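You operate a simulated robot arm through the tools that you are given. There is no shell and no other tool. Be economical: measure what you need, move in short steps, check, and stop when the job is done.

Carry out the task below with a simulated two-armed robot. There is one attempt and no reset: what you move stays moved.

JOB
Pick up the red driver with one hand, pass it to the other hand and put it on the side shelf of the unloader.
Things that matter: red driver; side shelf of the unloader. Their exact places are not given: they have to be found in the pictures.

Only the result counts: the job must be done as asked and must still hold three seconds after the hand-in. Knocking over, shifting, dropping, spilling or breaking anything else fails it.

ROBOT AND FRAMES
Two 7-joint arms with two-finger parallel grippers on one trunk, on a base that drives. Base frame: it is fixed to the floor where the robot stands at the start and does not move with it; the origin is under the middle of the robot, x ahead of it, y to its left, z up; the surface under the hand at the start is at about z = 880. Lengths are in mm, angles in degrees, forces in N, time in s.
The left shoulder is at the start at [60, 143, 939], the right one opposite. With the tool pointing down near the work surface each hand reaches from about 300 to 720 mm from the robot's upright axis, wherever it stands, measured 20 degrees to its own side. Places, roughly: side shelf of the unloader [1800, -4700, 800]. Payload 1.57 kg a hand.
Tool frame (each hand has its own): the origin (TCP) lies between the finger pads and is the grasp point; the fingertips stand 30 mm ahead of it; z points along the fingers, y is the line along which they close. The gripper opens to 110 mm. The fingers are 24 mm wide and 12 mm thick; the gripper's body (48 by 112 mm) begins 78 mm behind the TCP.
Orientation is told as [roll, pitch, yaw] about the base's x, y, z axes, in that order, counted from this pose: with the fingers straight down and closing along the base's y, the tool's x points along the base's -x, its y along +y and its z along -z.

CONTROLS
- The arms move only by the tool send_rows. It takes "left_rows", "right_rows" or both (then of equal length, played together; a hand with none holds still); each is text: rows parted by semicolons, each of 7 numbers parted by spaces: the shift along the tool's x, y, z in mm, then the turn, a rotation vector about the tool's x, y, z in degrees, then the finger opening in mm, from 0 to 110. In form: tx ty tz rx ry rz grip; .... A call has 1 to 12 rows; each row shifts and turns the commanded pose from where the row before left it, along the tool's axes as they then stand. Rows are played at 5 a second. More than 50 mm and 8.6 degrees between two rows, or a gripper value outside its range, and nothing of the call is played. A pose out of reach is approached as far as the arm can. The call stops where the force on the tool passes 40 N (or 10 N more than at its start, if that is more) or the arm is blocked; 0.2 s more then pass. Each finger travels about 45 mm/s and halts on what it meets, pressing with about 22 N; the grip force reading is that of the motor and also rises with nothing between the fingers. The clock runs only during rows and for 0.2 s after the last one: add rows that do not move to give the fingers time. It gives the time, the measured TCP pose, the force on the tool (base axes), the opening and the grip force at its end, in the units of the frame above (readings bear some noise), with the torque about the TCP (base axes, N m) and any sound that the robot's microphone picked up.
- Cameras (640 x 400 px; columns grow to the right, rows downward): "scene" is now at [54.5, -4.4, 1563.1]; the picture's right is [-0.04, -1.00, 0.00], its down [-0.64, 0.02, -0.77] and it looks along [0.77, -0.03, -0.64] (base axes); focal length 265 px, centre (320, 200). "left" rides on the left gripper at [70, -16, -141] in its tool frame; the picture's right is [0.23, 0.97, 0.00], its down [-0.86, 0.20, -0.48] and it looks along [-0.47, 0.11, 0.88] (tool axes); focal length 222 px, centre (320, 200). "right" rides on the right gripper at [70, 16, -141] in its tool frame; the picture's right is [-0.23, 0.97, 0.00], its down [-0.86, -0.20, -0.48] and it looks along [-0.47, -0.11, 0.88] (tool axes); focal length 222 px, centre (320, 200).
- get_image(camera): a new picture of that camera. The clock stands still meanwhile.
- move_column(by): slides the trunk up (or, below 0, down) by that many mm; the arms and the scene camera ride with it, the base frame stays. It gives what a move gives, with no picture.
- base_move(legs): drives the robot by 1 to 6 legs, each [ahead, left, turn to the left] in mm, mm and degrees, along the robot's own axes; the way and the turn of a leg run together, so that a leg with both is an arc; at most 1500 mm and 180 degrees a leg. The arms and the cameras ride along, it lands a little off, and it stops where it bumps. It gives what a move gives.
- pan_tilt(pan, tilt): turns the head with the scene camera to pan (to the left, within 86 degrees either way) and tilt (down, from -29 to 69), counted from straight ahead of the robot. It gives what a move gives.
- probe_pixels(camera, pixels): there is no depth. For up to 12 entries [column, row, z] of the newest picture of that camera ("zoom" is the newest enlarged one), the place [x, y] in the base frame at which the ray of that pixel passes the height z, good to about 2 mm. The clock stands still meanwhile.
- zoom(camera, box): a new picture of the part [left, top, right, bottom] of that camera's present view, enlarged. The clock stands still meanwhile.
- finish_job(): hands the job in; it is judged then, once.

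Keep the steps short. Do not move on a guess: measure, check each grasp and each placing, and mend mistakes. In all there are 80 turns and 62 pictures (those below and enlarged ones count). Leave the grippers open and the arms clear of the work at the hand-in unless told otherwise, and finish with a single line.

The tools are called after "Emit:" as name(argument=value, ...) on one line, values as JSON. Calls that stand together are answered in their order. send_rows: Moves the arms, as the interface text tells. Its arguments: {"type":"object","properties":{"left_rows":{"type":"string"},"right_rows":{"type":"string"}},"required":[]} The other tools are called the same way: move_column (by) slides the trunk up or down; base_move (legs) drives the base; pan_tilt (pan, tilt) turns the head that bears the scene camera; get_image (camera) takes a picture; probe_pixels (camera, pixels) gives the place at which the rays of pixels pass given heights; zoom (camera, box) takes an enlarged picture of a part of a camera's view; finish_job () hands the job in.

At the start:

```text
time_s: 0.0
left_tool_pos: [495.8, 154.4, 1080.8]
left_ee_rot: [-0.1, -0.1, 0.0]
left_contact_force: [-0.7, 0.3, -0.3]
left_wrist_torque: [0.0, 0.0, 0.0]
left_grip_width: 109.8
left_grasp_force: 0.1
right_tool_pos: [569.8, -263.7, 1081.1]
right_ee_rot: [0.0, 0.0, 0.0]
right_contact_force: [0.6, -0.4, 0.2]
right_wrist_torque: [0.01, 0.02, -0.02]
right_grip_width: 110.0
right_grasp_force: 0.1
trunk travel left (down, up): [-538.0, 52.0]
robot x, y, heading: [-0.1, -1.1, -0.3]
head pan, tilt: [-2.1, 39.8]
```

scene: 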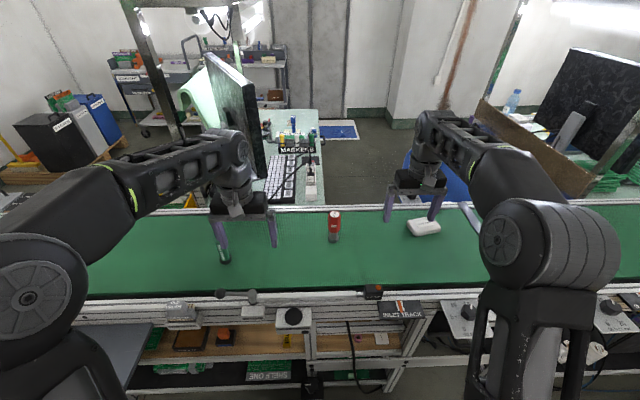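
right: 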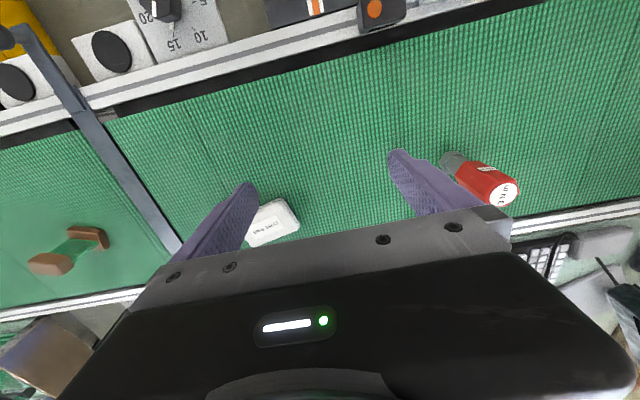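
left: 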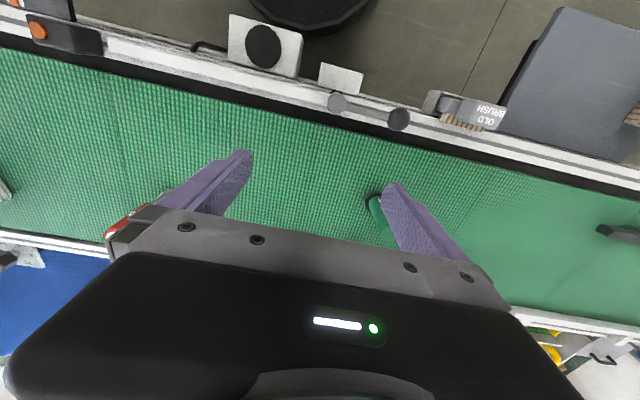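

I see a red object at about (334,225) in the scene picture. I'll enlarge it to check whether it stands or lies.

Emit:
zoom(camera="scene", box=[270, 180, 450, 290])

Emit:
zoom(camera="right", box=[400, 120, 560, 220])

```text
3.56 times, centred on (360, 235) of scene
```

zoom: 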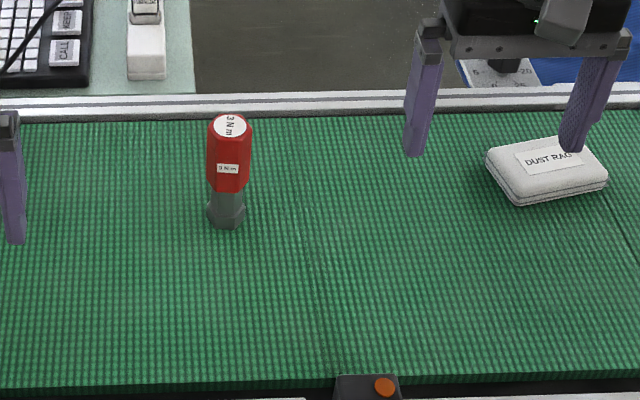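

```text
4.00 times, centred on (480, 170) of right
```

zoom: 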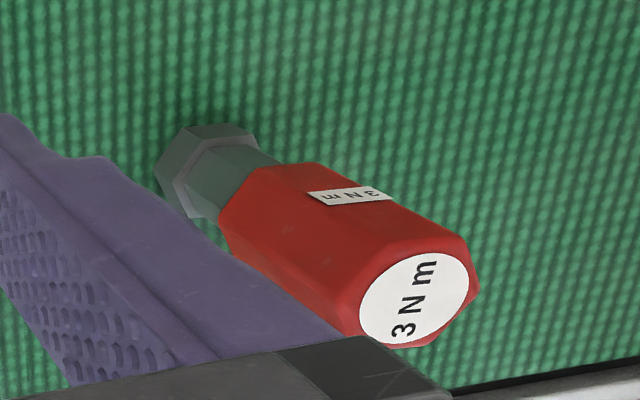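

The driver stands upright: grey foot, red hexagonal handle on top. I measure the foot, the top and the belt edges.

Emit:
probe_pixels(camera="scene", pixels=[[333.6, 239, 880], [333.6, 243, 880], [334.6, 215.4, 960], [334.6, 215.4, 970], [334.6, 215.4, 980], [334.6, 215.4, 1000], [329, 215, 980], [340.3, 215, 980], [300, 206, 880], [300, 290, 880], [223, 258, 880], [423, 228, 890]])

Emit:
probe_pixels(camera="right", pixels=[[453, 165, 880], [504, 193, 960], [504, 193, 980], [504, 193, 1000], [441, 159, 880], [464, 156, 880]])

```text
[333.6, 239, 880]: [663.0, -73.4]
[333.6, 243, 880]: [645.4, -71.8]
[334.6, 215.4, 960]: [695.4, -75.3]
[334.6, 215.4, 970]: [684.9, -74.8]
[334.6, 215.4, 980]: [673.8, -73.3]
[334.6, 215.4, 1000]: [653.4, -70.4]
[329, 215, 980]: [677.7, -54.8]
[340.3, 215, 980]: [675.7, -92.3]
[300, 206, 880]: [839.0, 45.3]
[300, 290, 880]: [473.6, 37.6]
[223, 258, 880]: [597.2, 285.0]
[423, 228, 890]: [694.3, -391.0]
```

```text
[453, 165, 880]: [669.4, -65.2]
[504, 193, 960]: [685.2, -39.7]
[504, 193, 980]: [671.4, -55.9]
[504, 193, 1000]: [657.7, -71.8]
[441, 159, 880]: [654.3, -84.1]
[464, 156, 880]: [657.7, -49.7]
```

The driver stands near (660,-71), with its top at about z≈998. I enlarge both views of it to see how the hexagon's flats are turned.

Emit:
zoom(camera="scene", box=[310, 205, 358, 250])

Emit:
zoom(camera="right", box=[432, 145, 528, 213])

```text
8.89 times, centred on (334, 228) of scene
```

zoom: 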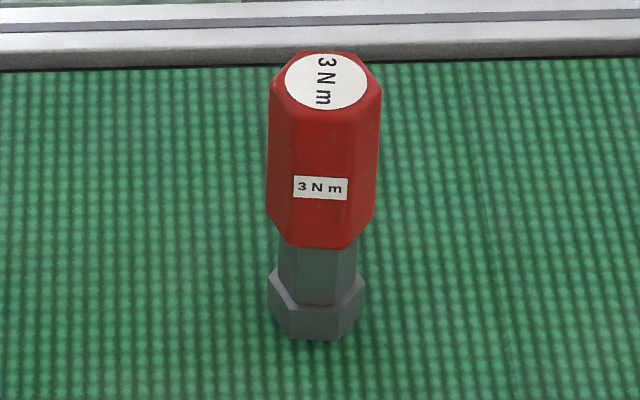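

```text
5.88 times, centred on (480, 179) of right
```

zoom: 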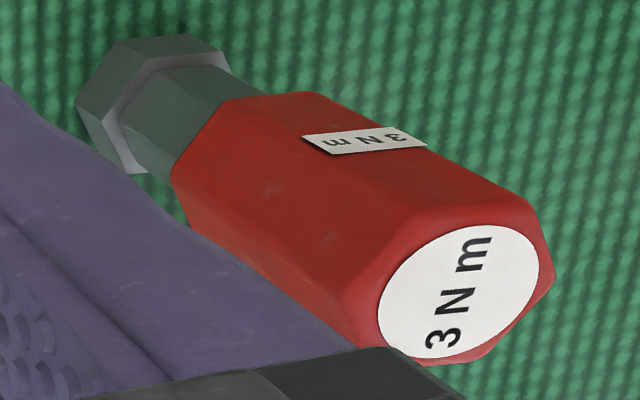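

I measure the corners of the foot at belt height.

Emit:
probe_pixels(camera="zoom", pixels=[[125, 171, 880], [79, 105, 880]])

Emit:
zoom(camera="scene", box=[326, 230, 342, 245])

```text
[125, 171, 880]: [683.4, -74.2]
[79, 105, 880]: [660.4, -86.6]
```

```text
16.00 times, centred on (334, 238) of scene
```

zoom: 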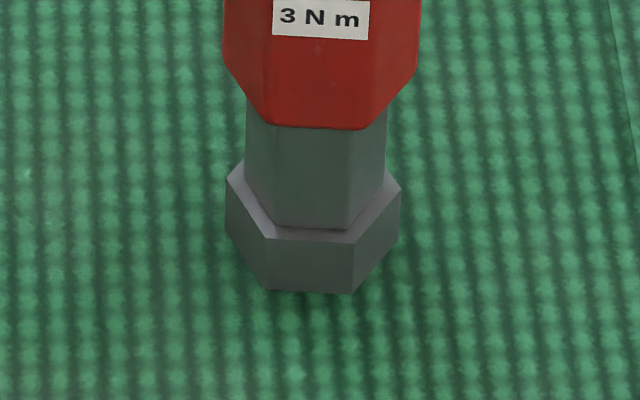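

Emit:
probe_pixels(camera="zoom", pixels=[[268, 289, 880], [351, 293, 880], [225, 226, 880], [400, 231, 880], [270, 127, 910], [365, 130, 910], [270, 127, 920], [365, 130, 920]])

```text
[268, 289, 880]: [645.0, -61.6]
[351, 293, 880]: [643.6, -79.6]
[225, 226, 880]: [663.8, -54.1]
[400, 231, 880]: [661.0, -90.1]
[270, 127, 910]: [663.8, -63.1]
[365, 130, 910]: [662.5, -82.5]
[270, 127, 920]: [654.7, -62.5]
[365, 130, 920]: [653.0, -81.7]
```

The foot's centre is at (662,-72) and its flats are turned about +25.6° from y. I move the right hand above it (fingertips at 1051, driver top about 995) and yaw it to match.

Emit:
send_rows(right_rows="-18.4 38.3 0 0 0 0 80; -18.4 38.3 0 0 0 0 80; -18.4 38.4 0 0 0 0 80; -18.4 38.4 0 0 0 0 80; -18.5 38.4 0 0 0 0 80; 0 0 0 0 0 -8.5 80; 0 0 0 0 0 -8.5 80; 0 0 0 0 0 -8.5 80; 0 0 0 0 0 0 80")

Emit:
get_image(camera="right")

Emit:
get_image(camera="scene")

```text
time_s: 2.0
left_tool_pos: [493.8, 155.7, 1080.5]
left_ee_rot: [0.0, 0.0, 0.0]
left_contact_force: [0.2, 0.0, 0.2]
left_wrist_torque: [-0.02, -0.03, -0.05]
left_grip_width: 110.1
left_grasp_force: 0.1
right_tool_pos: [579.3, -242.7, 1078.7]
right_ee_rot: [-0.1, -0.1, 25.6]
right_contact_force: [0.1, -0.7, 0.2]
right_wrist_torque: [0.02, -0.02, -0.03]
right_grip_width: 79.9
right_grasp_force: 0.1
right hand out of reach, approached as far as the arm can: row 1, 2, 3, 4, 5
trunk travel left (down, up): [-538.0, 52.0]
robot x, y, heading: [-1.3, -0.1, -0.1]
head pan, tilt: [-2.1, 39.8]
```

```text
53 pictures are left
```

right: 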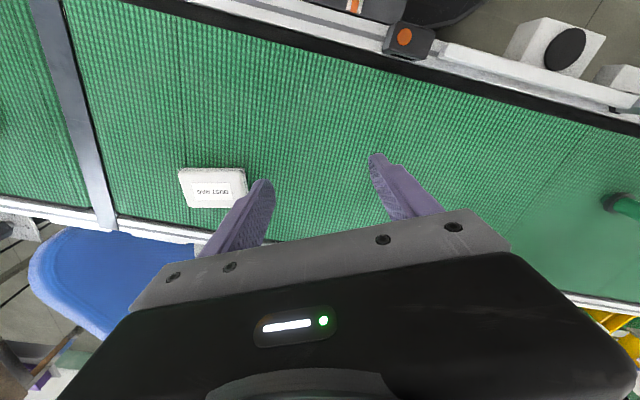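

```text
52 pictures are left
```

scene: 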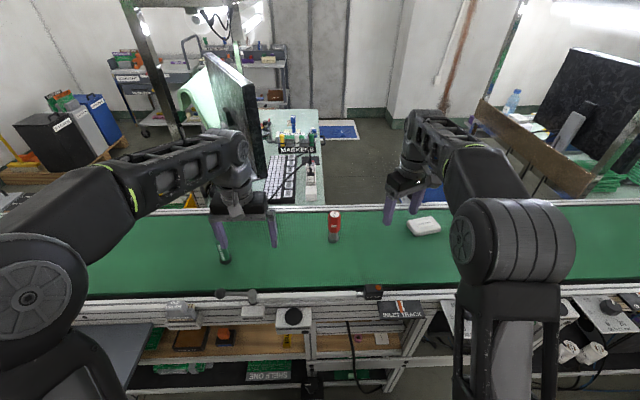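

The right arm can't reach at this height. Before driving closer I look down to see the clearance in front of the base.

Emit:
pan_tilt(pan=0, tilt=69)

Emit:
get_image(camera="scene")

```text
time_s: 2.9
left_tool_pos: [494.8, 154.0, 1081.2]
left_ee_rot: [0.0, 0.0, -0.1]
left_contact_force: [-0.4, 0.0, -0.4]
left_wrist_torque: [0.02, 0.01, 0.02]
left_grip_width: 110.2
left_grasp_force: 0.1
right_tool_pos: [579.3, -241.9, 1080.7]
right_ee_rot: [-0.1, -0.1, 25.5]
right_contact_force: [-0.5, 0.2, 0.3]
right_wrist_torque: [-0.02, 0.0, -0.03]
right_grip_width: 80.2
right_grasp_force: 0.1
trunk travel left (down, up): [-538.0, 52.0]
robot x, y, heading: [0.5, -0.3, 0.2]
head pan, tilt: [0.0, 68.8]
```

```text
51 pictures are left
```

scene: 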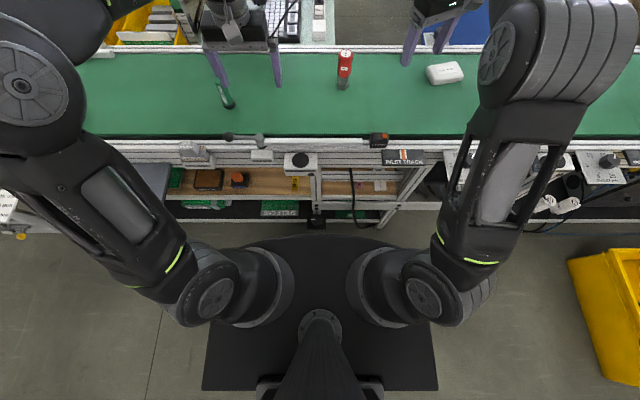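

I measure the base's front edge and the conveyor's front parts at several heights.

Emit:
probe_pixels(camera="scene", pixels=[[320, 235, 50], [320, 235, 200], [320, 235, 350], [318, 228, 0], [240, 218, 0], [240, 218, 100], [300, 172, 850], [300, 152, 880], [240, 195, 500], [345, 86, 885]])

```text
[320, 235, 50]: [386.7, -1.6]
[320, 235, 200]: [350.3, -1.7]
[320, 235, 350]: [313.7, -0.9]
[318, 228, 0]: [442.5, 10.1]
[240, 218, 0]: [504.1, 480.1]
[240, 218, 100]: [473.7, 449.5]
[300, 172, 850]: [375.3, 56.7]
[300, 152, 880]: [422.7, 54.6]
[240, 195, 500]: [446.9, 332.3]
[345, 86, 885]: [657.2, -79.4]
```

Driving closer is tight, but tilting the tool forward will give enough reach. Before choosing the grasps I look at the shelf, roughly 5 m away at bearing -69°.

Emit:
pan_tilt(pan=-69, tilt=12)

Emit:
get_image(camera="scene")

```text
time_s: 4.3
left_tool_pos: [494.5, 154.0, 1081.3]
left_ee_rot: [-0.1, 0.0, -0.1]
left_contact_force: [0.4, 0.2, 0.0]
left_wrist_torque: [-0.01, 0.01, 0.01]
left_grip_width: 110.2
left_grasp_force: 0.0
right_tool_pos: [578.1, -242.6, 1078.6]
right_ee_rot: [-0.1, -0.2, 25.5]
right_contact_force: [0.1, 0.3, 0.6]
right_wrist_torque: [-0.03, -0.06, -0.02]
right_grip_width: 80.2
right_grasp_force: 0.0
trunk travel left (down, up): [-538.0, 52.0]
robot x, y, heading: [-1.0, 0.7, -0.3]
head pan, tilt: [-69.0, 12.0]
```

```text
50 pictures are left
```

scene: 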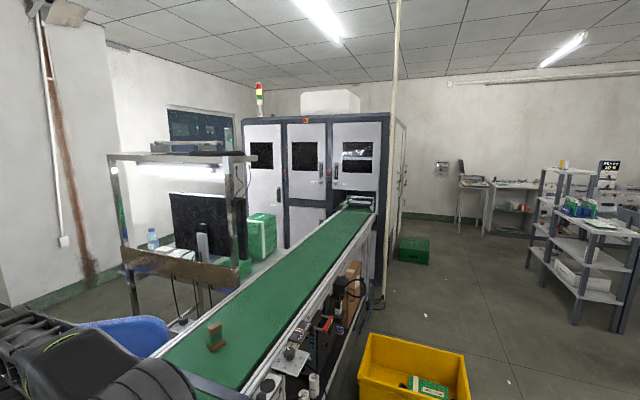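

Emit:
probe_pixels(camera="scene", pixels=[[475, 184, 800], [510, 184, 800], [350, 200, 880], [580, 208, 800], [400, 215, 800], [380, 200, 800], [250, 200, 800]])

Emit:
zoom(camera="scene", box=[310, 90, 550, 290])

```text
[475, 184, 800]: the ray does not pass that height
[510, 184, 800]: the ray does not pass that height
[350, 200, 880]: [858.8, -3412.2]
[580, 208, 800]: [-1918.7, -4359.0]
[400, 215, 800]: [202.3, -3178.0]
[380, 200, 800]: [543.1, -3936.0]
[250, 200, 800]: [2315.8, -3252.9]
```

```text
2.00 times, centred on (430, 190) of scene
```

zoom: 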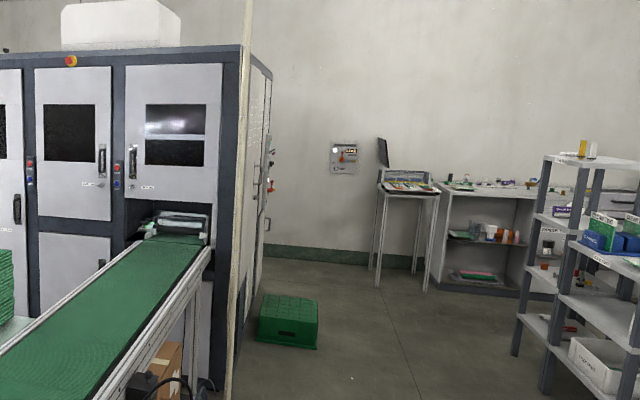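

The shelf is behind the unloader cabinet and I'll find it later. To reach the driver I raise the trunk 50 mm and aim the head back at the belt.

Emit:
move_column(by=50)

Emit:
pan_tilt(pan=0, tilt=45)

Emit:
send_rows(right_rows="0 0 0 0 -7.5 0 80; 0 0 0 0 -7.5 0 80; 0 0 0 0 0 0 80")

```text
time_s: 5.3
left_tool_pos: [494.1, 153.8, 1131.3]
left_ee_rot: [0.0, -0.1, 0.0]
left_contact_force: [-0.7, -0.5, -0.2]
left_wrist_torque: [0.02, 0.0, 0.0]
left_grip_width: 110.0
left_grasp_force: 0.0
right_tool_pos: [579.5, -243.1, 1129.7]
right_ee_rot: [-0.1, -0.1, 25.5]
right_contact_force: [0.3, -0.4, 1.1]
right_wrist_torque: [-0.01, 0.02, -0.02]
right_grip_width: 79.7
right_grasp_force: 0.0
trunk travel left (down, up): [-588.0, 2.0]
robot x, y, heading: [-0.7, 0.3, 0.4]
head pan, tilt: [-69.0, 12.0]
```

```text
time_s: 6.7
left_tool_pos: [495.1, 153.9, 1130.3]
left_ee_rot: [0.0, 0.0, 0.1]
left_contact_force: [-0.6, 0.2, 0.3]
left_wrist_torque: [-0.04, 0.04, -0.02]
left_grip_width: 109.9
left_grasp_force: 0.0
right_tool_pos: [578.8, -243.5, 1130.0]
right_ee_rot: [-0.1, -0.1, 25.5]
right_contact_force: [0.1, 0.7, -0.3]
right_wrist_torque: [-0.03, -0.03, -0.01]
right_grip_width: 79.8
right_grasp_force: 0.2
trunk travel left (down, up): [-588.0, 2.0]
robot x, y, heading: [-2.9, -1.2, -0.0]
head pan, tilt: [0.0, 45.0]
```

```text
time_s: 7.5
left_tool_pos: [495.5, 155.3, 1130.8]
left_ee_rot: [-0.1, -0.1, 0.1]
left_contact_force: [-0.7, -0.6, 0.0]
left_wrist_torque: [-0.01, -0.01, 0.0]
left_grip_width: 110.0
left_grasp_force: 0.0
right_tool_pos: [579.2, -242.1, 1129.9]
right_ee_rot: [-0.1, -15.2, 25.5]
right_contact_force: [0.3, 0.5, 0.4]
right_wrist_torque: [0.0, 0.0, 0.01]
right_grip_width: 80.2
right_grasp_force: 0.0
trunk travel left (down, up): [-588.0, 2.0]
robot x, y, heading: [-2.0, -1.5, -0.0]
head pan, tilt: [0.0, 45.0]
```

Tilt works. I move the right TCP to (662,-72,1048), with the fingertips still above the driver's top.

Emit:
send_rows(right_rows="-24.4 23.6 23.5 0 0 0 80; -24.4 23.6 23.5 0 0 0 80; -24.4 23.6 23.5 0 0 0 80; -24.4 23.7 23.5 0 0 0 80; -24.5 23.7 23.6 0 0 0 80; 0 0 0 0 0 0 80")

Emit:
get_image(camera="right")

Emit:
get_image(camera="scene")

```text
time_s: 8.9
left_tool_pos: [493.8, 153.4, 1132.4]
left_ee_rot: [0.1, 0.0, 0.1]
left_contact_force: [1.1, -0.4, 0.0]
left_wrist_torque: [0.04, 0.0, 0.03]
left_grip_width: 110.0
left_grasp_force: 0.0
right_tool_pos: [662.9, -71.9, 1047.9]
right_ee_rot: [-0.1, -15.2, 25.5]
right_contact_force: [-0.5, -0.9, -0.8]
right_wrist_torque: [-0.01, 0.03, 0.01]
right_grip_width: 79.9
right_grasp_force: 0.0
trunk travel left (down, up): [-588.0, 2.0]
robot x, y, heading: [-0.4, -1.3, -0.0]
head pan, tilt: [0.0, 45.0]
```

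```text
48 pictures are left
```

right: 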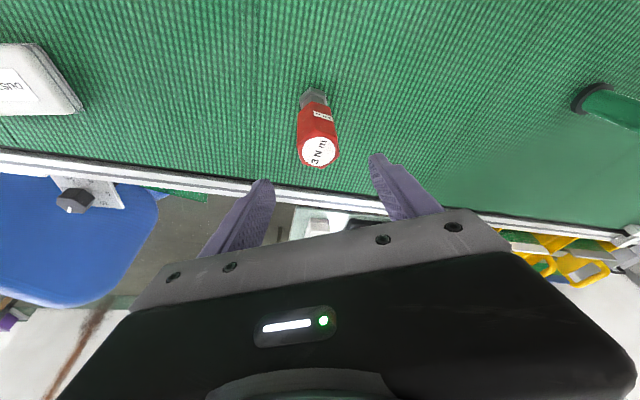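

```text
47 pictures are left
```

scene: 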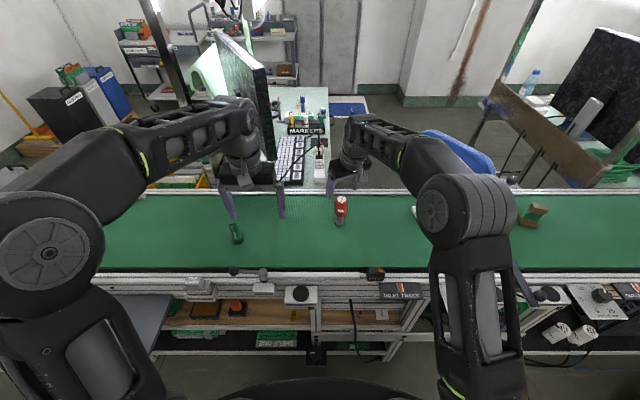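

Emit:
probe_pixels(camera="right", pixels=[[319, 153, 990], [319, 153, 1000], [314, 98, 880], [302, 101, 880], [327, 98, 880], [314, 107, 880]])

Emit:
zoom(camera="right", box=[272, 75, 368, 175])

Emit:
probe_pixels(camera="scene", pixels=[[340.5, 199, 990], [340.5, 199, 1000], [340, 225, 880]])

```text
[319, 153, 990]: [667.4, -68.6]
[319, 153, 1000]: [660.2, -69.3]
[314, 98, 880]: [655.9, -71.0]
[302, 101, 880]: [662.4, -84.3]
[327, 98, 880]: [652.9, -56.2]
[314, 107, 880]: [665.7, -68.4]
```

```text
4.00 times, centred on (320, 125) of right
```

zoom: 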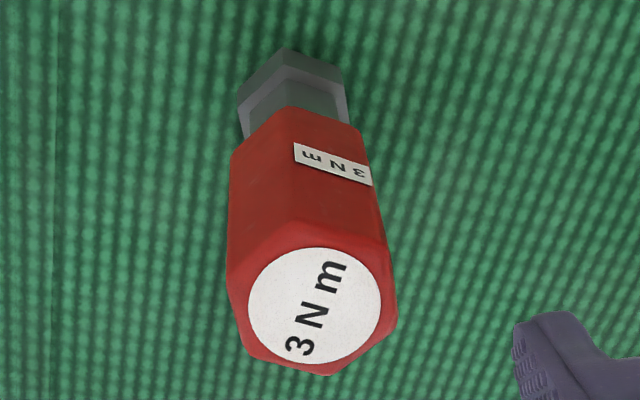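

```text
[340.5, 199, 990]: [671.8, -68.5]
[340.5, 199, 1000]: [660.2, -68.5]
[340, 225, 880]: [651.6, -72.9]
```

Both cameras agree: top centre at (660,-69), z≈1000, so the driver is about 120 mm tall. I descend to TCP z≈988, then close.

Emit:
send_rows(right_rows="4.2 0.6 14.4 0 0 0 80; 4.2 0.6 14.4 0 0 0 80; 4.3 0.6 14.4 0 0 0 80; 4.3 0.5 14.3 0 0 0 80; 0 0 0 0 0 0 80")

Emit:
get_image(camera="right")

```text
time_s: 10.1
left_tool_pos: [495.3, 155.2, 1130.1]
left_ee_rot: [0.1, -0.1, 0.1]
left_contact_force: [-0.2, -0.2, -0.6]
left_wrist_torque: [-0.01, 0.03, 0.0]
left_grip_width: 110.0
left_grasp_force: 0.0
right_tool_pos: [660.8, -70.6, 988.4]
right_ee_rot: [-0.1, -15.1, 25.5]
right_contact_force: [0.0, 0.6, -0.2]
right_wrist_torque: [0.02, -0.02, -0.02]
right_grip_width: 79.8
right_grasp_force: 0.1
trunk travel left (down, up): [-588.0, 2.0]
robot x, y, heading: [-1.1, -2.9, -0.1]
head pan, tilt: [0.0, 45.0]
```

```text
45 pictures are left
```

right: 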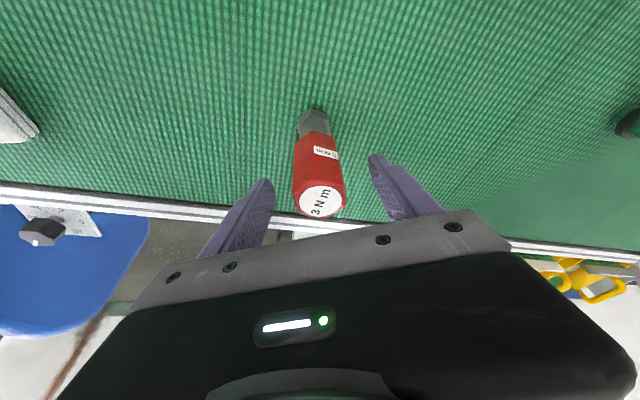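

The driver is centred between the fingers. I close the gripper.

Emit:
send_rows(right_rows="0 0 0 0 0 0 60; 0 0 0 0 0 0 45; 0 0 0 0 0 0 25; 0 0 0 0 0 0 10; 0 0 0 0 0 0 10; 0 0 0 0 0 0 10; 0 0 0 0 0 0 10")

```text
time_s: 11.7
left_tool_pos: [494.3, 155.1, 1131.5]
left_ee_rot: [0.0, 0.0, 0.0]
left_contact_force: [-0.2, -0.4, 0.1]
left_wrist_torque: [-0.02, -0.03, -0.01]
left_grip_width: 110.2
left_grasp_force: 0.0
right_tool_pos: [660.4, -69.5, 988.9]
right_ee_rot: [-0.1, -15.2, 25.6]
right_contact_force: [0.1, 0.9, 0.5]
right_wrist_torque: [0.04, 0.02, -0.03]
right_grip_width: 35.9
right_grasp_force: 22.2
trunk travel left (down, up): [-588.0, 2.0]
robot x, y, heading: [-0.9, 0.9, 0.2]
head pan, tilt: [0.0, 45.0]
```

Gripped at 35.9 mm, 22 N. I lift 60 mm straight up.

Emit:
send_rows(right_rows="-3.9 0 -14.5 0 0 0 10; -3.9 0 -14.5 0 0 0 10; -3.9 0 -14.5 0 0 0 10; -3.8 0 -14.5 0 0 0 10; 0 0 0 0 0 0 10")

Emit:
get_image(camera="right")

```text
time_s: 12.9
left_tool_pos: [494.0, 155.5, 1130.6]
left_ee_rot: [0.1, 0.0, 0.0]
left_contact_force: [0.0, -0.5, 0.5]
left_wrist_torque: [0.02, -0.01, 0.0]
left_grip_width: 110.0
left_grasp_force: 0.0
right_tool_pos: [660.1, -71.9, 1048.6]
right_ee_rot: [-0.2, -15.2, 25.5]
right_contact_force: [1.0, 0.3, -2.1]
right_wrist_torque: [-0.03, 0.01, -0.02]
right_grip_width: 36.0
right_grasp_force: 22.1
trunk travel left (down, up): [-588.0, 2.0]
robot x, y, heading: [0.2, -2.3, -0.1]
head pan, tilt: [0.0, 45.0]
```

```text
44 pictures are left
```

right: 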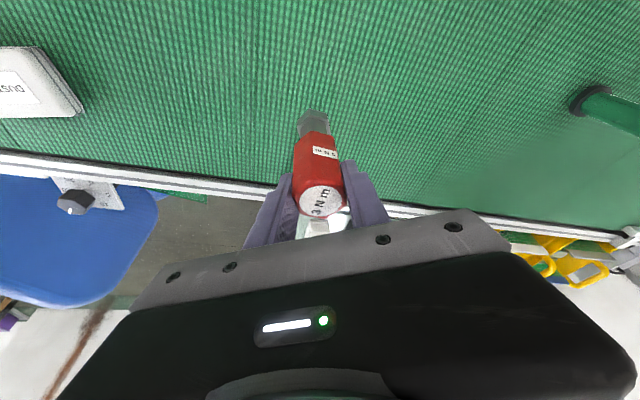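

The driver is held well, but this grip leaves too little red handle for the other hand (red is only about 50–120 mm above the foot). I set it back down and re-grip 15 mm higher.

Emit:
send_rows(right_rows="3.9 0 14.4 0 0 0 10; 3.9 0 14.4 0 0 0 10; 3.8 0 14.4 0 0 0 10; 3.8 0 14.4 0 0 0 10; 0 0 0 0 0 0 10; 0 0 0 0 0 0 36; 0 0 0 0 0 0 48; 0 0 0 0 0 0 60; 0 0 0 0 0 0 60")

Emit:
send_rows(right_rows="-1.9 0 -7.2 0 0 0 60; -2.0 0 -7.3 0 0 0 60; 0 0 0 0 0 0 60; 0 0 0 0 0 0 45; 0 0 0 0 0 0 30; 0 0 0 0 0 0 10; 0 0 0 0 0 0 10; 0 0 0 0 0 0 10")

Emit:
zoom(camera="scene", box=[280, 130, 400, 250])

```text
time_s: 14.9
left_tool_pos: [494.6, 153.8, 1130.8]
left_ee_rot: [-0.1, 0.0, 0.0]
left_contact_force: [0.7, 0.8, -0.4]
left_wrist_torque: [0.01, 0.01, 0.02]
left_grip_width: 109.8
left_grasp_force: 0.1
right_tool_pos: [659.3, -72.6, 987.3]
right_ee_rot: [-0.1, -15.1, 25.5]
right_contact_force: [-0.7, 0.2, -0.4]
right_wrist_torque: [-0.01, -0.02, 0.0]
right_grip_width: 60.0
right_grasp_force: 0.1
trunk travel left (down, up): [-588.0, 2.0]
robot x, y, heading: [-0.6, -1.1, 0.3]
head pan, tilt: [0.0, 45.0]
```

```text
time_s: 16.7
left_tool_pos: [494.0, 152.7, 1131.4]
left_ee_rot: [0.0, 0.1, 0.0]
left_contact_force: [0.1, 0.2, 0.3]
left_wrist_torque: [0.02, 0.0, -0.01]
left_grip_width: 110.0
left_grasp_force: 0.1
right_tool_pos: [661.0, -70.9, 1004.5]
right_ee_rot: [-0.1, -15.2, 25.5]
right_contact_force: [1.2, -1.3, 0.6]
right_wrist_torque: [-0.1, -0.1, 0.0]
right_grip_width: 35.2
right_grasp_force: 21.6
trunk travel left (down, up): [-588.0, 2.0]
robot x, y, heading: [-1.0, -0.4, 0.0]
head pan, tilt: [0.0, 45.0]
```

```text
3.33 times, centred on (340, 190) of scene
```

zoom: 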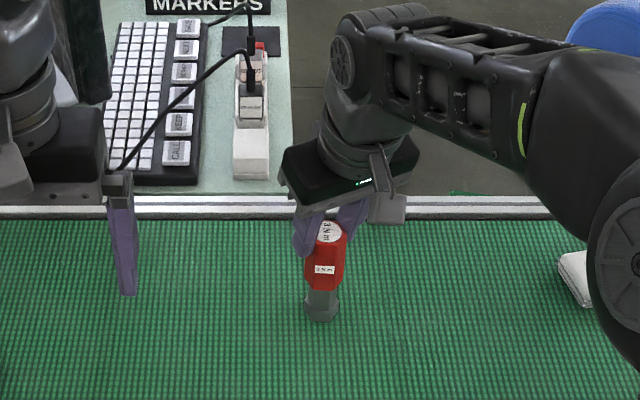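

Gripped near the top only. I lift 60 mm with the right hand while the left yaws -34.5° to match another pair of flats.

Emit:
send_rows(right_rows="-3.1 0 -11.6 0 0 0 10; -3.1 0 -11.6 0 0 0 10; -3.1 0 -11.6 0 0 0 10; -3.1 0 -11.6 0 0 0 10; -3.1 0 -11.6 0 0 0 10", left_rows="0 0 0 0 0 6.9 110; 0 0 0 0 0 6.9 110; 0 0 0 0 0 6.9 110; 0 0 0 0 0 6.9 110; 0 0 0 0 0 6.9 110")

Emit:
send_rows(left_rows="0 0 0 0 -7.5 0 80; 0 0 0 0 -7.5 0 80; 0 0 0 0 -7.5 0 80; 0 0 0 0 -7.5 0 80; 0 0 0 0 -7.5 0 80; 0 0 0 0 -7.5 0 80; 0 0 0 0 -7.5 0 80; 0 0 0 0 -7.5 0 80; 0 0 0 0 0 0 80")

Emit:
get_image(camera="scene")

```text
time_s: 17.9
left_tool_pos: [495.6, 155.1, 1130.6]
left_ee_rot: [0.1, 0.0, -34.6]
left_contact_force: [-0.2, 0.6, -0.2]
left_wrist_torque: [0.03, 0.01, -0.04]
left_grip_width: 109.8
left_grasp_force: 0.0
right_tool_pos: [660.5, -71.8, 1062.7]
right_ee_rot: [-0.2, -15.1, 25.6]
right_contact_force: [-0.9, -0.1, -1.9]
right_wrist_torque: [0.01, 0.02, 0.02]
right_grip_width: 35.3
right_grasp_force: 21.9
trunk travel left (down, up): [-588.0, 2.0]
robot x, y, heading: [-0.4, -1.6, -0.0]
head pan, tilt: [0.0, 45.0]
```

```text
time_s: 19.9
left_tool_pos: [493.6, 154.8, 1130.4]
left_ee_rot: [-0.1, -60.0, -34.4]
left_contact_force: [-0.3, -0.7, 0.4]
left_wrist_torque: [-0.02, -0.02, 0.02]
left_grip_width: 80.1
left_grasp_force: 0.0
right_tool_pos: [660.6, -71.9, 1062.3]
right_ee_rot: [0.0, -15.1, 25.5]
right_contact_force: [-0.8, 0.1, -2.3]
right_wrist_torque: [-0.02, 0.0, 0.0]
right_grip_width: 35.3
right_grasp_force: 21.9
trunk travel left (down, up): [-588.0, 2.0]
robot x, y, heading: [2.1, 4.6, -0.1]
head pan, tilt: [0.0, 45.0]
```

```text
42 pictures are left
```

scene: 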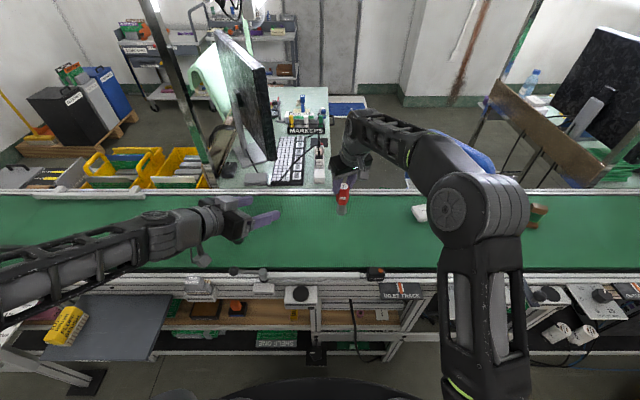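

Left is oriented. The driver's foot is now near z=938. I bring the left TCP to a standoff at (554,3,995), about 130 mm short of the driver.

Emit:
send_rows(left_rows="10 -18.2 36.9 0 0 0 80; 10 -18.2 36.9 0 0 0 80; 10 -18.2 36.9 0 0 0 80; 10 -18.2 36.9 0 0 0 80; 9.9 -18.3 37 0 0 0 80; 0 0 0 0 0 0 80")

Emit:
get_image(camera="left")

Emit:
get_image(camera="scene")

```text
time_s: 21.3
left_tool_pos: [553.9, 4.7, 995.5]
left_ee_rot: [0.3, -60.0, -34.7]
left_contact_force: [0.0, 0.8, 0.0]
left_wrist_torque: [0.0, 0.0, 0.01]
left_grip_width: 80.1
left_grasp_force: 0.0
right_tool_pos: [659.3, -72.6, 1063.3]
right_ee_rot: [0.0, -15.2, 25.6]
right_contact_force: [0.3, -0.2, -2.3]
right_wrist_torque: [0.02, 0.01, -0.01]
right_grip_width: 35.4
right_grasp_force: 21.9
trunk travel left (down, up): [-588.0, 2.0]
robot x, y, heading: [-4.7, 1.3, -0.3]
head pan, tilt: [0.0, 45.0]
```

```text
41 pictures are left
```

left: 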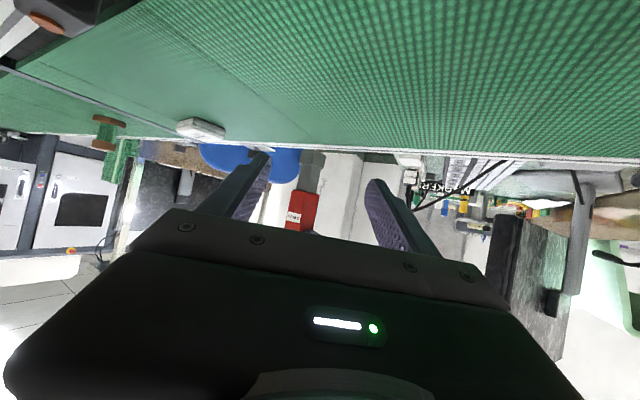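

```text
40 pictures are left
```

scene: 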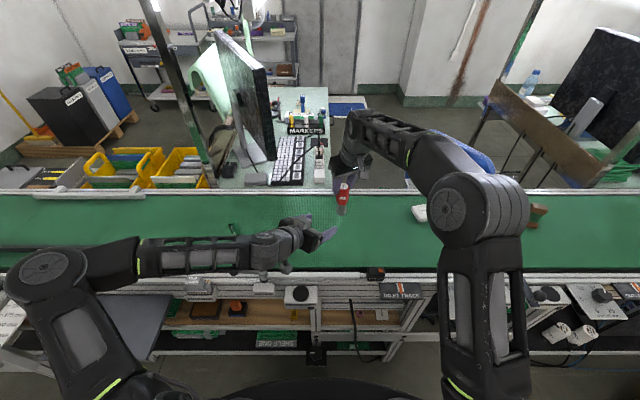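

Emit:
probe_pixels(camera="left", pixels=[[306, 191, 988], [313, 160, 952], [312, 152, 942]])

Emit:
zoom(camera="left", box=[230, 130, 430, 255])

```text
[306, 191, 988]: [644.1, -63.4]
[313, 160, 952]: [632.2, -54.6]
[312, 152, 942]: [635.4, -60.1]
```

```text
3.20 times, centred on (330, 192) of left
```

zoom: 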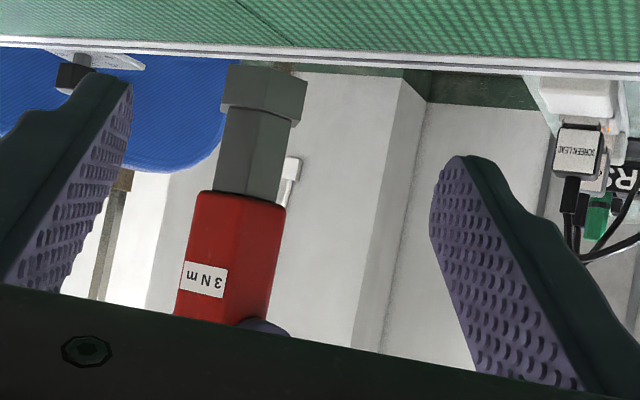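

The driver appears at column ≈306 where I expected about 308, so it is well aligned. I advance 128 mm horizontally so it lies between the left fingers.

Emit:
send_rows(left_rows="-12.8 0 22.2 0 0 0 80; -12.8 0 22.2 0 0 0 80; -12.8 0 22.2 0 0 0 80; -12.8 0 22.2 0 0 0 80; -12.8 0 22.2 0 0 0 80; 0 0 0 0 0 0 80")

Emit:
zoom(camera="left", box=[200, 100, 440, 260])

Emit:
zoom(camera="scene", box=[280, 130, 400, 250])

```text
time_s: 22.7
left_tool_pos: [621.5, -3.4, 990.4]
left_ee_rot: [-0.1, -60.0, -34.5]
left_contact_force: [0.5, -0.1, 0.5]
left_wrist_torque: [0.03, -0.02, -0.02]
left_grip_width: 80.0
left_grasp_force: 0.0
left hand out of reach, approached as far as the arm can: row 2, 3, 4, 5
right_tool_pos: [659.9, -71.7, 1062.8]
right_ee_rot: [-0.1, -15.1, 25.5]
right_contact_force: [-0.2, -0.3, -1.2]
right_wrist_torque: [-0.03, -0.02, 0.0]
right_grip_width: 35.5
right_grasp_force: 21.9
trunk travel left (down, up): [-588.0, 2.0]
robot x, y, heading: [1.8, -0.4, -0.0]
head pan, tilt: [0.0, 45.0]
```

```text
2.50 times, centred on (320, 180) of left
```

zoom: 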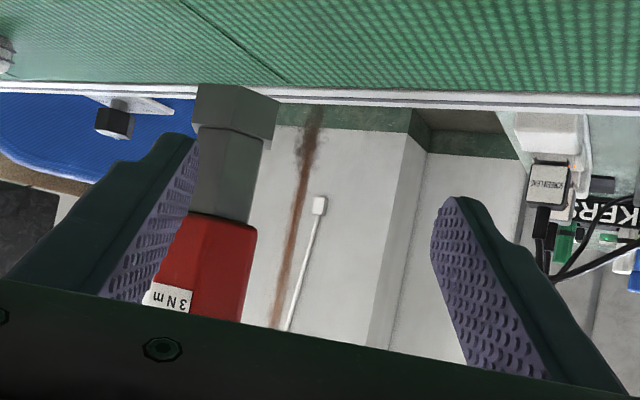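

```text
3.33 times, centred on (340, 190) of scene
```

zoom: 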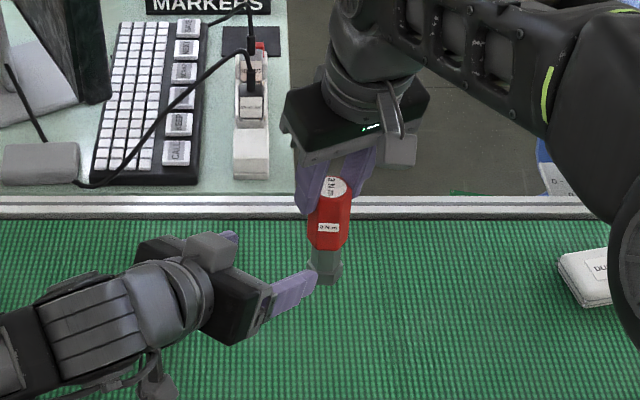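

The left arm's reach ends short of the driver, and it has not touched it. I bring the left back to (554,3,995), which it can hold, and then move the driver to it with the right hand.

Emit:
send_rows(left_rows="8.5 -11 -17.9 0 0 0 80; 8.5 -11 -17.9 0 0 0 80; 8.6 -10.9 -17.8 0 0 0 80; 0 0 0 0 0 0 80")

```text
time_s: 23.7
left_tool_pos: [554.7, 2.2, 994.4]
left_ee_rot: [-0.1, -60.0, -34.4]
left_contact_force: [0.0, 0.2, 0.8]
left_wrist_torque: [0.0, 0.0, -0.03]
left_grip_width: 80.1
left_grasp_force: 0.1
right_tool_pos: [660.1, -72.1, 1062.9]
right_ee_rot: [0.0, -15.0, 25.5]
right_contact_force: [0.3, -0.4, -1.6]
right_wrist_torque: [-0.01, -0.02, 0.01]
right_grip_width: 35.6
right_grasp_force: 21.9
trunk travel left (down, up): [-588.0, 2.0]
robot x, y, heading: [-0.3, 1.8, -0.2]
head pan, tilt: [0.0, 45.0]
```

Left is back in place. I move the right (with the driver) 60% of the way toward the left fingers, then check.

Emit:
send_rows(right_rows="12.3 22.5 -3.3 0 0 0 10; 12.3 22.5 -3.3 0 0 0 10; 12.3 22.5 -3.3 0 0 0 10; 0 0 0 0 0 0 10")

Emit:
zoom(camera="left", box=[200, 100, 440, 260])

Emit:
zoom(camera="scene", box=[240, 150, 380, 270])

```text
time_s: 24.7
left_tool_pos: [554.3, 2.8, 994.5]
left_ee_rot: [0.0, -60.0, -34.5]
left_contact_force: [-0.9, -0.1, 0.0]
left_wrist_torque: [-0.02, -0.01, -0.02]
left_grip_width: 80.1
left_grasp_force: 0.1
right_tool_pos: [598.1, -26.8, 1063.3]
right_ee_rot: [-0.2, -15.1, 25.5]
right_contact_force: [-0.6, 0.5, -1.3]
right_wrist_torque: [-0.03, 0.0, -0.01]
right_grip_width: 35.4
right_grasp_force: 21.9
trunk travel left (down, up): [-588.0, 2.0]
robot x, y, heading: [5.2, -1.0, -0.1]
head pan, tilt: [0.0, 45.0]
```

```text
2.50 times, centred on (320, 180) of left
```

zoom: 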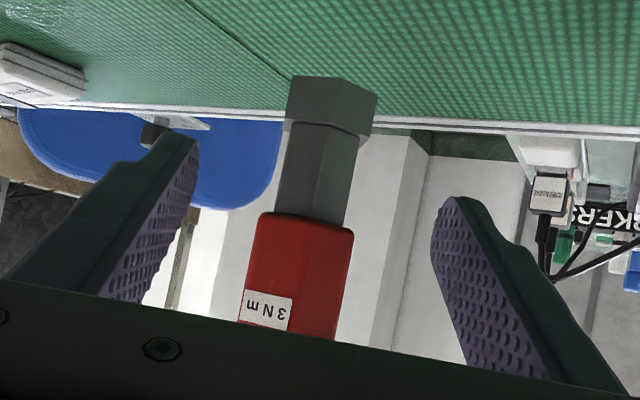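

```text
3.33 times, centred on (310, 210) of scene
```

zoom: 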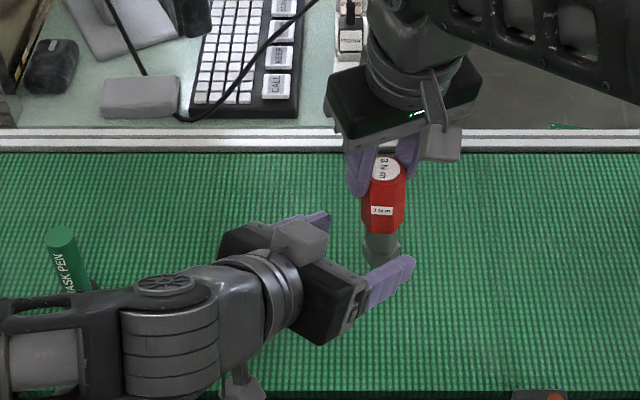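

Centred between the left fingers. I finish the approach.

Emit:
send_rows(right_rows="12.3 22.4 -3.3 0 0 0 10; 12.3 22.4 -3.3 0 0 0 10; 0 0 0 0 0 0 10")

Emit:
zoom(camera="left", box=[200, 100, 440, 260])

Emit:
zoom(camera="scene", box=[240, 150, 380, 270])

```text
time_s: 25.5
left_tool_pos: [555.2, 2.5, 995.9]
left_ee_rot: [0.0, -60.0, -34.4]
left_contact_force: [0.7, 0.6, -0.6]
left_wrist_torque: [0.02, 0.02, -0.01]
left_grip_width: 79.8
left_grasp_force: 0.1
right_tool_pos: [553.6, 3.5, 1061.8]
right_ee_rot: [-0.1, -15.2, 25.5]
right_contact_force: [-0.3, 0.0, -1.4]
right_wrist_torque: [0.03, -0.03, 0.01]
right_grip_width: 35.6
right_grasp_force: 21.8
trunk travel left (down, up): [-588.0, 2.0]
robot x, y, heading: [3.0, -2.9, 0.1]
head pan, tilt: [0.0, 45.0]
```

```text
2.50 times, centred on (320, 180) of left
```

zoom: 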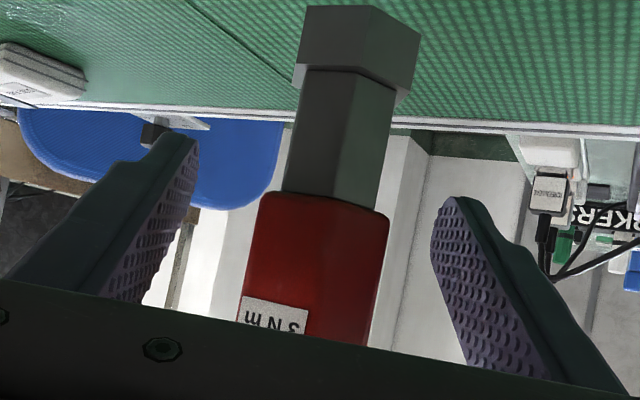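

```text
3.33 times, centred on (310, 210) of scene
```

zoom: 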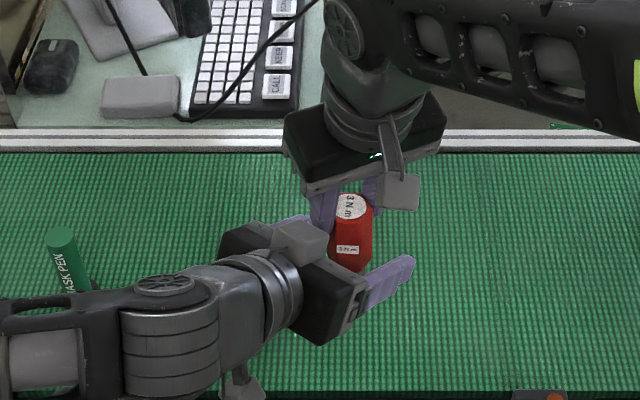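

The driver sits between the left fingers. I close the left gripper.

Emit:
send_rows(left_rows="0 0 0 0 0 0 60; 0 0 0 0 0 0 45; 0 0 0 0 0 0 30; 0 0 0 0 0 0 10; 0 0 0 0 0 0 10; 0 0 0 0 0 0 10; 0 0 0 0 0 0 10")

Emit:
zoom(camera="left", box=[200, 100, 440, 260])

```text
time_s: 27.1
left_tool_pos: [554.9, 2.8, 996.0]
left_ee_rot: [0.0, -60.0, -34.6]
left_contact_force: [-1.1, -1.1, -0.9]
left_wrist_torque: [-0.01, 0.0, 0.0]
left_grip_width: 35.8
left_grasp_force: 22.4
right_tool_pos: [554.4, 3.4, 1062.3]
right_ee_rot: [-0.1, -15.2, 25.4]
right_contact_force: [0.3, 1.1, -1.4]
right_wrist_torque: [0.05, -0.03, 0.0]
right_grip_width: 35.4
right_grasp_force: 21.8
trunk travel left (down, up): [-588.0, 2.0]
robot x, y, heading: [-1.5, 0.0, -0.3]
head pan, tilt: [0.0, 45.0]
```

```text
2.50 times, centred on (320, 180) of left
```

zoom: 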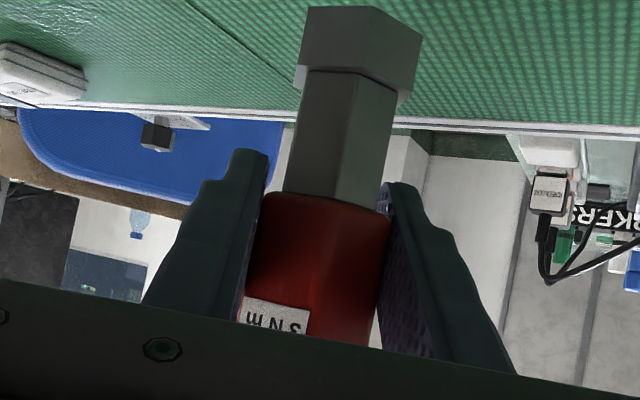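

The left holds flat-to-flat at 35.8 mm, 22 N. I open the right and lift it straight up and clear.

Emit:
send_rows(right_rows="0 0 0 0 0 0 40; 0 0 0 0 0 0 55; 0 0 0 0 0 0 70; 0 0 0 0 0 0 70; 0 0 -20 0 0 0 70; 0 0 -25 0 0 0 70; 0 0 -25 0 0 0 70; 0 -20 -10 0 0 0 70; 0 -40 0 0 0 0 70; 0 -45 0 0 0 0 70; 0 -45 0 0 0 0 70; 0 0 0 0 0 0 70")

Emit:
get_image(camera="scene")

```text
time_s: 29.7
left_tool_pos: [554.5, 2.4, 996.1]
left_ee_rot: [0.0, -60.0, -34.4]
left_contact_force: [-0.4, 0.3, 0.5]
left_wrist_torque: [0.01, -0.03, 0.0]
left_grip_width: 35.8
left_grasp_force: 21.8
right_tool_pos: [601.2, -140.3, 1140.7]
right_ee_rot: [-0.1, -15.1, 25.7]
right_contact_force: [0.1, 0.3, -0.6]
right_wrist_torque: [-0.02, 0.02, 0.0]
right_grip_width: 69.7
right_grasp_force: 0.0
trunk travel left (down, up): [-588.0, 2.0]
robot x, y, heading: [1.9, 2.3, -0.2]
head pan, tilt: [0.0, 45.0]
```

```text
31 pictures are left
```

scene: 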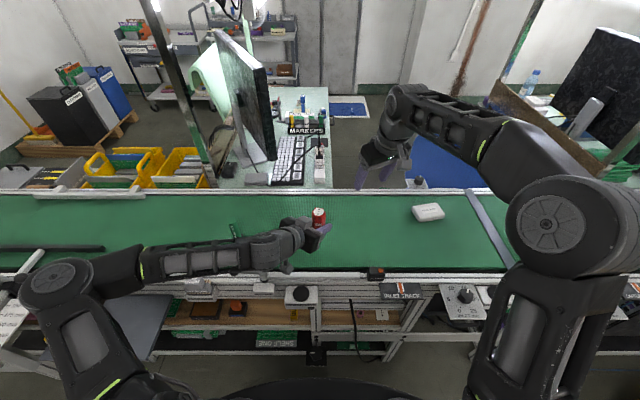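

The left hand alone now holds the driver. I lift and draw both arms in for driving.

Emit:
send_rows(left_rows="-9.6 18.4 -36.9 0 0 0 10; -9.6 18.4 -36.9 0 0 0 10; -9.6 18.4 -36.9 0 0 0 10; -9.6 18.4 -36.9 0 0 0 10; -9.6 18.3 -37 0 0 0 10; 0 0 0 0 0 0 10", right_rows="30.6 -11.2 -10.3 0 0 0 70; 30.6 -11.2 -10.3 0 0 0 70; 30.6 -11.2 -10.3 0 0 0 70; 30.6 -11.2 -10.3 0 0 0 70; 30.5 -11.3 -10.2 0 0 0 70; 0 0 0 0 0 0 70")

Emit:
pan_tilt(pan=-80, tilt=20)

Emit:
get_image(camera="scene")

```text
time_s: 31.1
left_tool_pos: [492.5, 156.7, 1130.6]
left_ee_rot: [-0.1, -59.9, -34.4]
left_contact_force: [-0.8, 0.2, -1.3]
left_wrist_torque: [0.0, -0.01, -0.03]
left_grip_width: 35.7
left_grasp_force: 22.0
right_tool_pos: [479.9, -259.6, 1149.4]
right_ee_rot: [-0.1, -15.1, 25.5]
right_contact_force: [0.2, 0.6, 0.5]
right_wrist_torque: [0.02, 0.05, -0.03]
right_grip_width: 70.0
right_grasp_force: 0.0
trunk travel left (down, up): [-588.0, 2.0]
robot x, y, heading: [0.2, -0.5, -0.2]
head pan, tilt: [0.0, 45.0]
```

```text
time_s: 32.6
left_tool_pos: [492.6, 155.9, 1130.4]
left_ee_rot: [0.0, -59.9, -34.5]
left_contact_force: [0.1, -0.4, -1.5]
left_wrist_torque: [0.03, -0.02, 0.0]
left_grip_width: 35.7
left_grasp_force: 22.0
right_tool_pos: [478.3, -258.4, 1150.3]
right_ee_rot: [0.0, -15.0, 25.5]
right_contact_force: [0.0, -0.1, 0.2]
right_wrist_torque: [-0.03, 0.01, -0.01]
right_grip_width: 70.0
right_grasp_force: 0.1
trunk travel left (down, up): [-588.0, 2.0]
robot x, y, heading: [5.9, -0.0, 0.1]
head pan, tilt: [-80.0, 20.0]
```

```text
30 pictures are left
```

scene: 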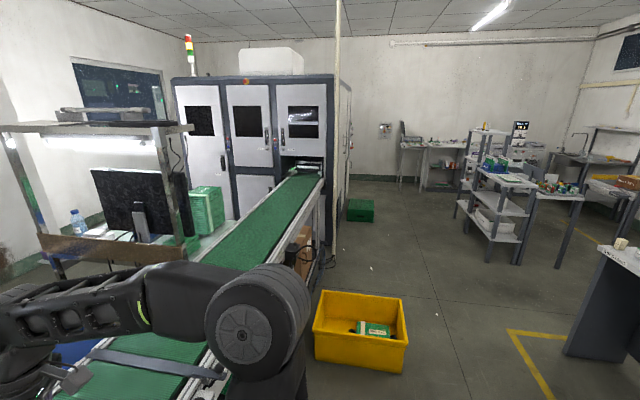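

Left holds it (weight ≈1.4 N felt). I measure obstacles and free floor on the way to the unloader.

Emit:
probe_pixels(camera="scene", pixels=[[315, 360, 0], [403, 373, 0], [405, 318, 150], [322, 292, 150], [349, 222, 0], [373, 222, 0], [330, 265, 0], [336, 222, 0], [348, 180, 0], [400, 182, 0], [518, 264, 0], [458, 217, 0]])

```text
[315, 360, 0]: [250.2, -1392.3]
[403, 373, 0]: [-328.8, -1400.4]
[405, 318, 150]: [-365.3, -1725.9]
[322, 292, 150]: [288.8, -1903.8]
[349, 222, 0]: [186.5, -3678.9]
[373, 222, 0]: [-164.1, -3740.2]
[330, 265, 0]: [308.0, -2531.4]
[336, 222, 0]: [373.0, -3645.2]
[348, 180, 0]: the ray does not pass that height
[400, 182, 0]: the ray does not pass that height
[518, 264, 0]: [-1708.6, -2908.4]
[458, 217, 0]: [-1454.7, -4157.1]
```

The yellow bin spans x -370..290, y -1390..-1900; the corridor at x≈-850 looks free. I back up 350 mm and turn right 90°.

Emit:
base_move(legs=[[-350, 0, 0], [0, 0, -90]])

Emit:
pan_tilt(pan=-20, tilt=28)

Emit:
get_image(camera="scene")

```text
time_s: 38.8
left_tool_pos: [-211.7, -495.6, 1131.0]
left_ee_rot: [-0.1, -60.0, -126.3]
left_contact_force: [-0.2, 0.0, -2.1]
left_wrist_torque: [0.0, -0.02, 0.02]
left_grip_width: 35.8
left_grasp_force: 22.1
right_tool_pos: [-625.0, -470.5, 1148.8]
right_ee_rot: [0.0, -15.2, -66.2]
right_contact_force: [0.4, 0.3, 0.5]
right_wrist_torque: [0.02, 0.01, 0.02]
right_grip_width: 70.2
right_grasp_force: 0.1
trunk travel left (down, up): [-588.0, 2.0]
robot x, y, heading: [-353.0, -1.5, -91.7]
head pan, tilt: [-80.0, 20.0]
```

```text
time_s: 40.1
left_tool_pos: [-211.1, -495.6, 1130.9]
left_ee_rot: [0.0, -60.0, -126.2]
left_contact_force: [0.6, -0.1, -2.4]
left_wrist_torque: [0.01, 0.0, 0.02]
left_grip_width: 36.0
left_grasp_force: 21.3
right_tool_pos: [-624.8, -469.2, 1149.8]
right_ee_rot: [-0.1, -15.0, -66.3]
right_contact_force: [-1.1, 0.6, -0.7]
right_wrist_torque: [0.0, -0.01, -0.03]
right_grip_width: 69.6
right_grasp_force: 0.0
trunk travel left (down, up): [-588.0, 2.0]
robot x, y, heading: [-351.5, 0.7, -91.8]
head pan, tilt: [-20.0, 28.0]
```

```text
29 pictures are left
```

scene: 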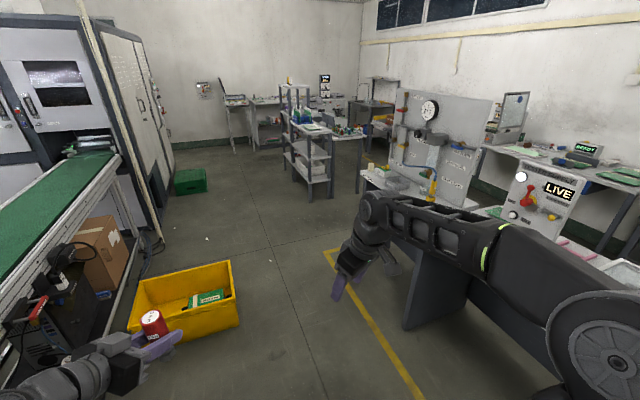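

Workbench on the right, yellow bin on the left. I measure the gap between.

Emit:
probe_pixels(camera="scene", pixels=[[403, 328, 0], [435, 385, 0], [360, 175, 800], [240, 325, 0], [233, 262, 150], [165, 320, 150], [312, 202, 0], [287, 170, 0], [330, 198, 0], [206, 191, 0], [175, 180, 0], [420, 215, 800]])

```text
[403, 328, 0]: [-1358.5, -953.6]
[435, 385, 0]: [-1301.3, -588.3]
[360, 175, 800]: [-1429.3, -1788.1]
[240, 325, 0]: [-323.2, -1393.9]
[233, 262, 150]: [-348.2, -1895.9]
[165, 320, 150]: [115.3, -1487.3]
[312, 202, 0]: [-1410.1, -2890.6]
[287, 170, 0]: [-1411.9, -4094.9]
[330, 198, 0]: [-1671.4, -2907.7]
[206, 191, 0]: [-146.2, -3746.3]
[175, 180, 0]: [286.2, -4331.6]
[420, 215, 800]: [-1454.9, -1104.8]
```

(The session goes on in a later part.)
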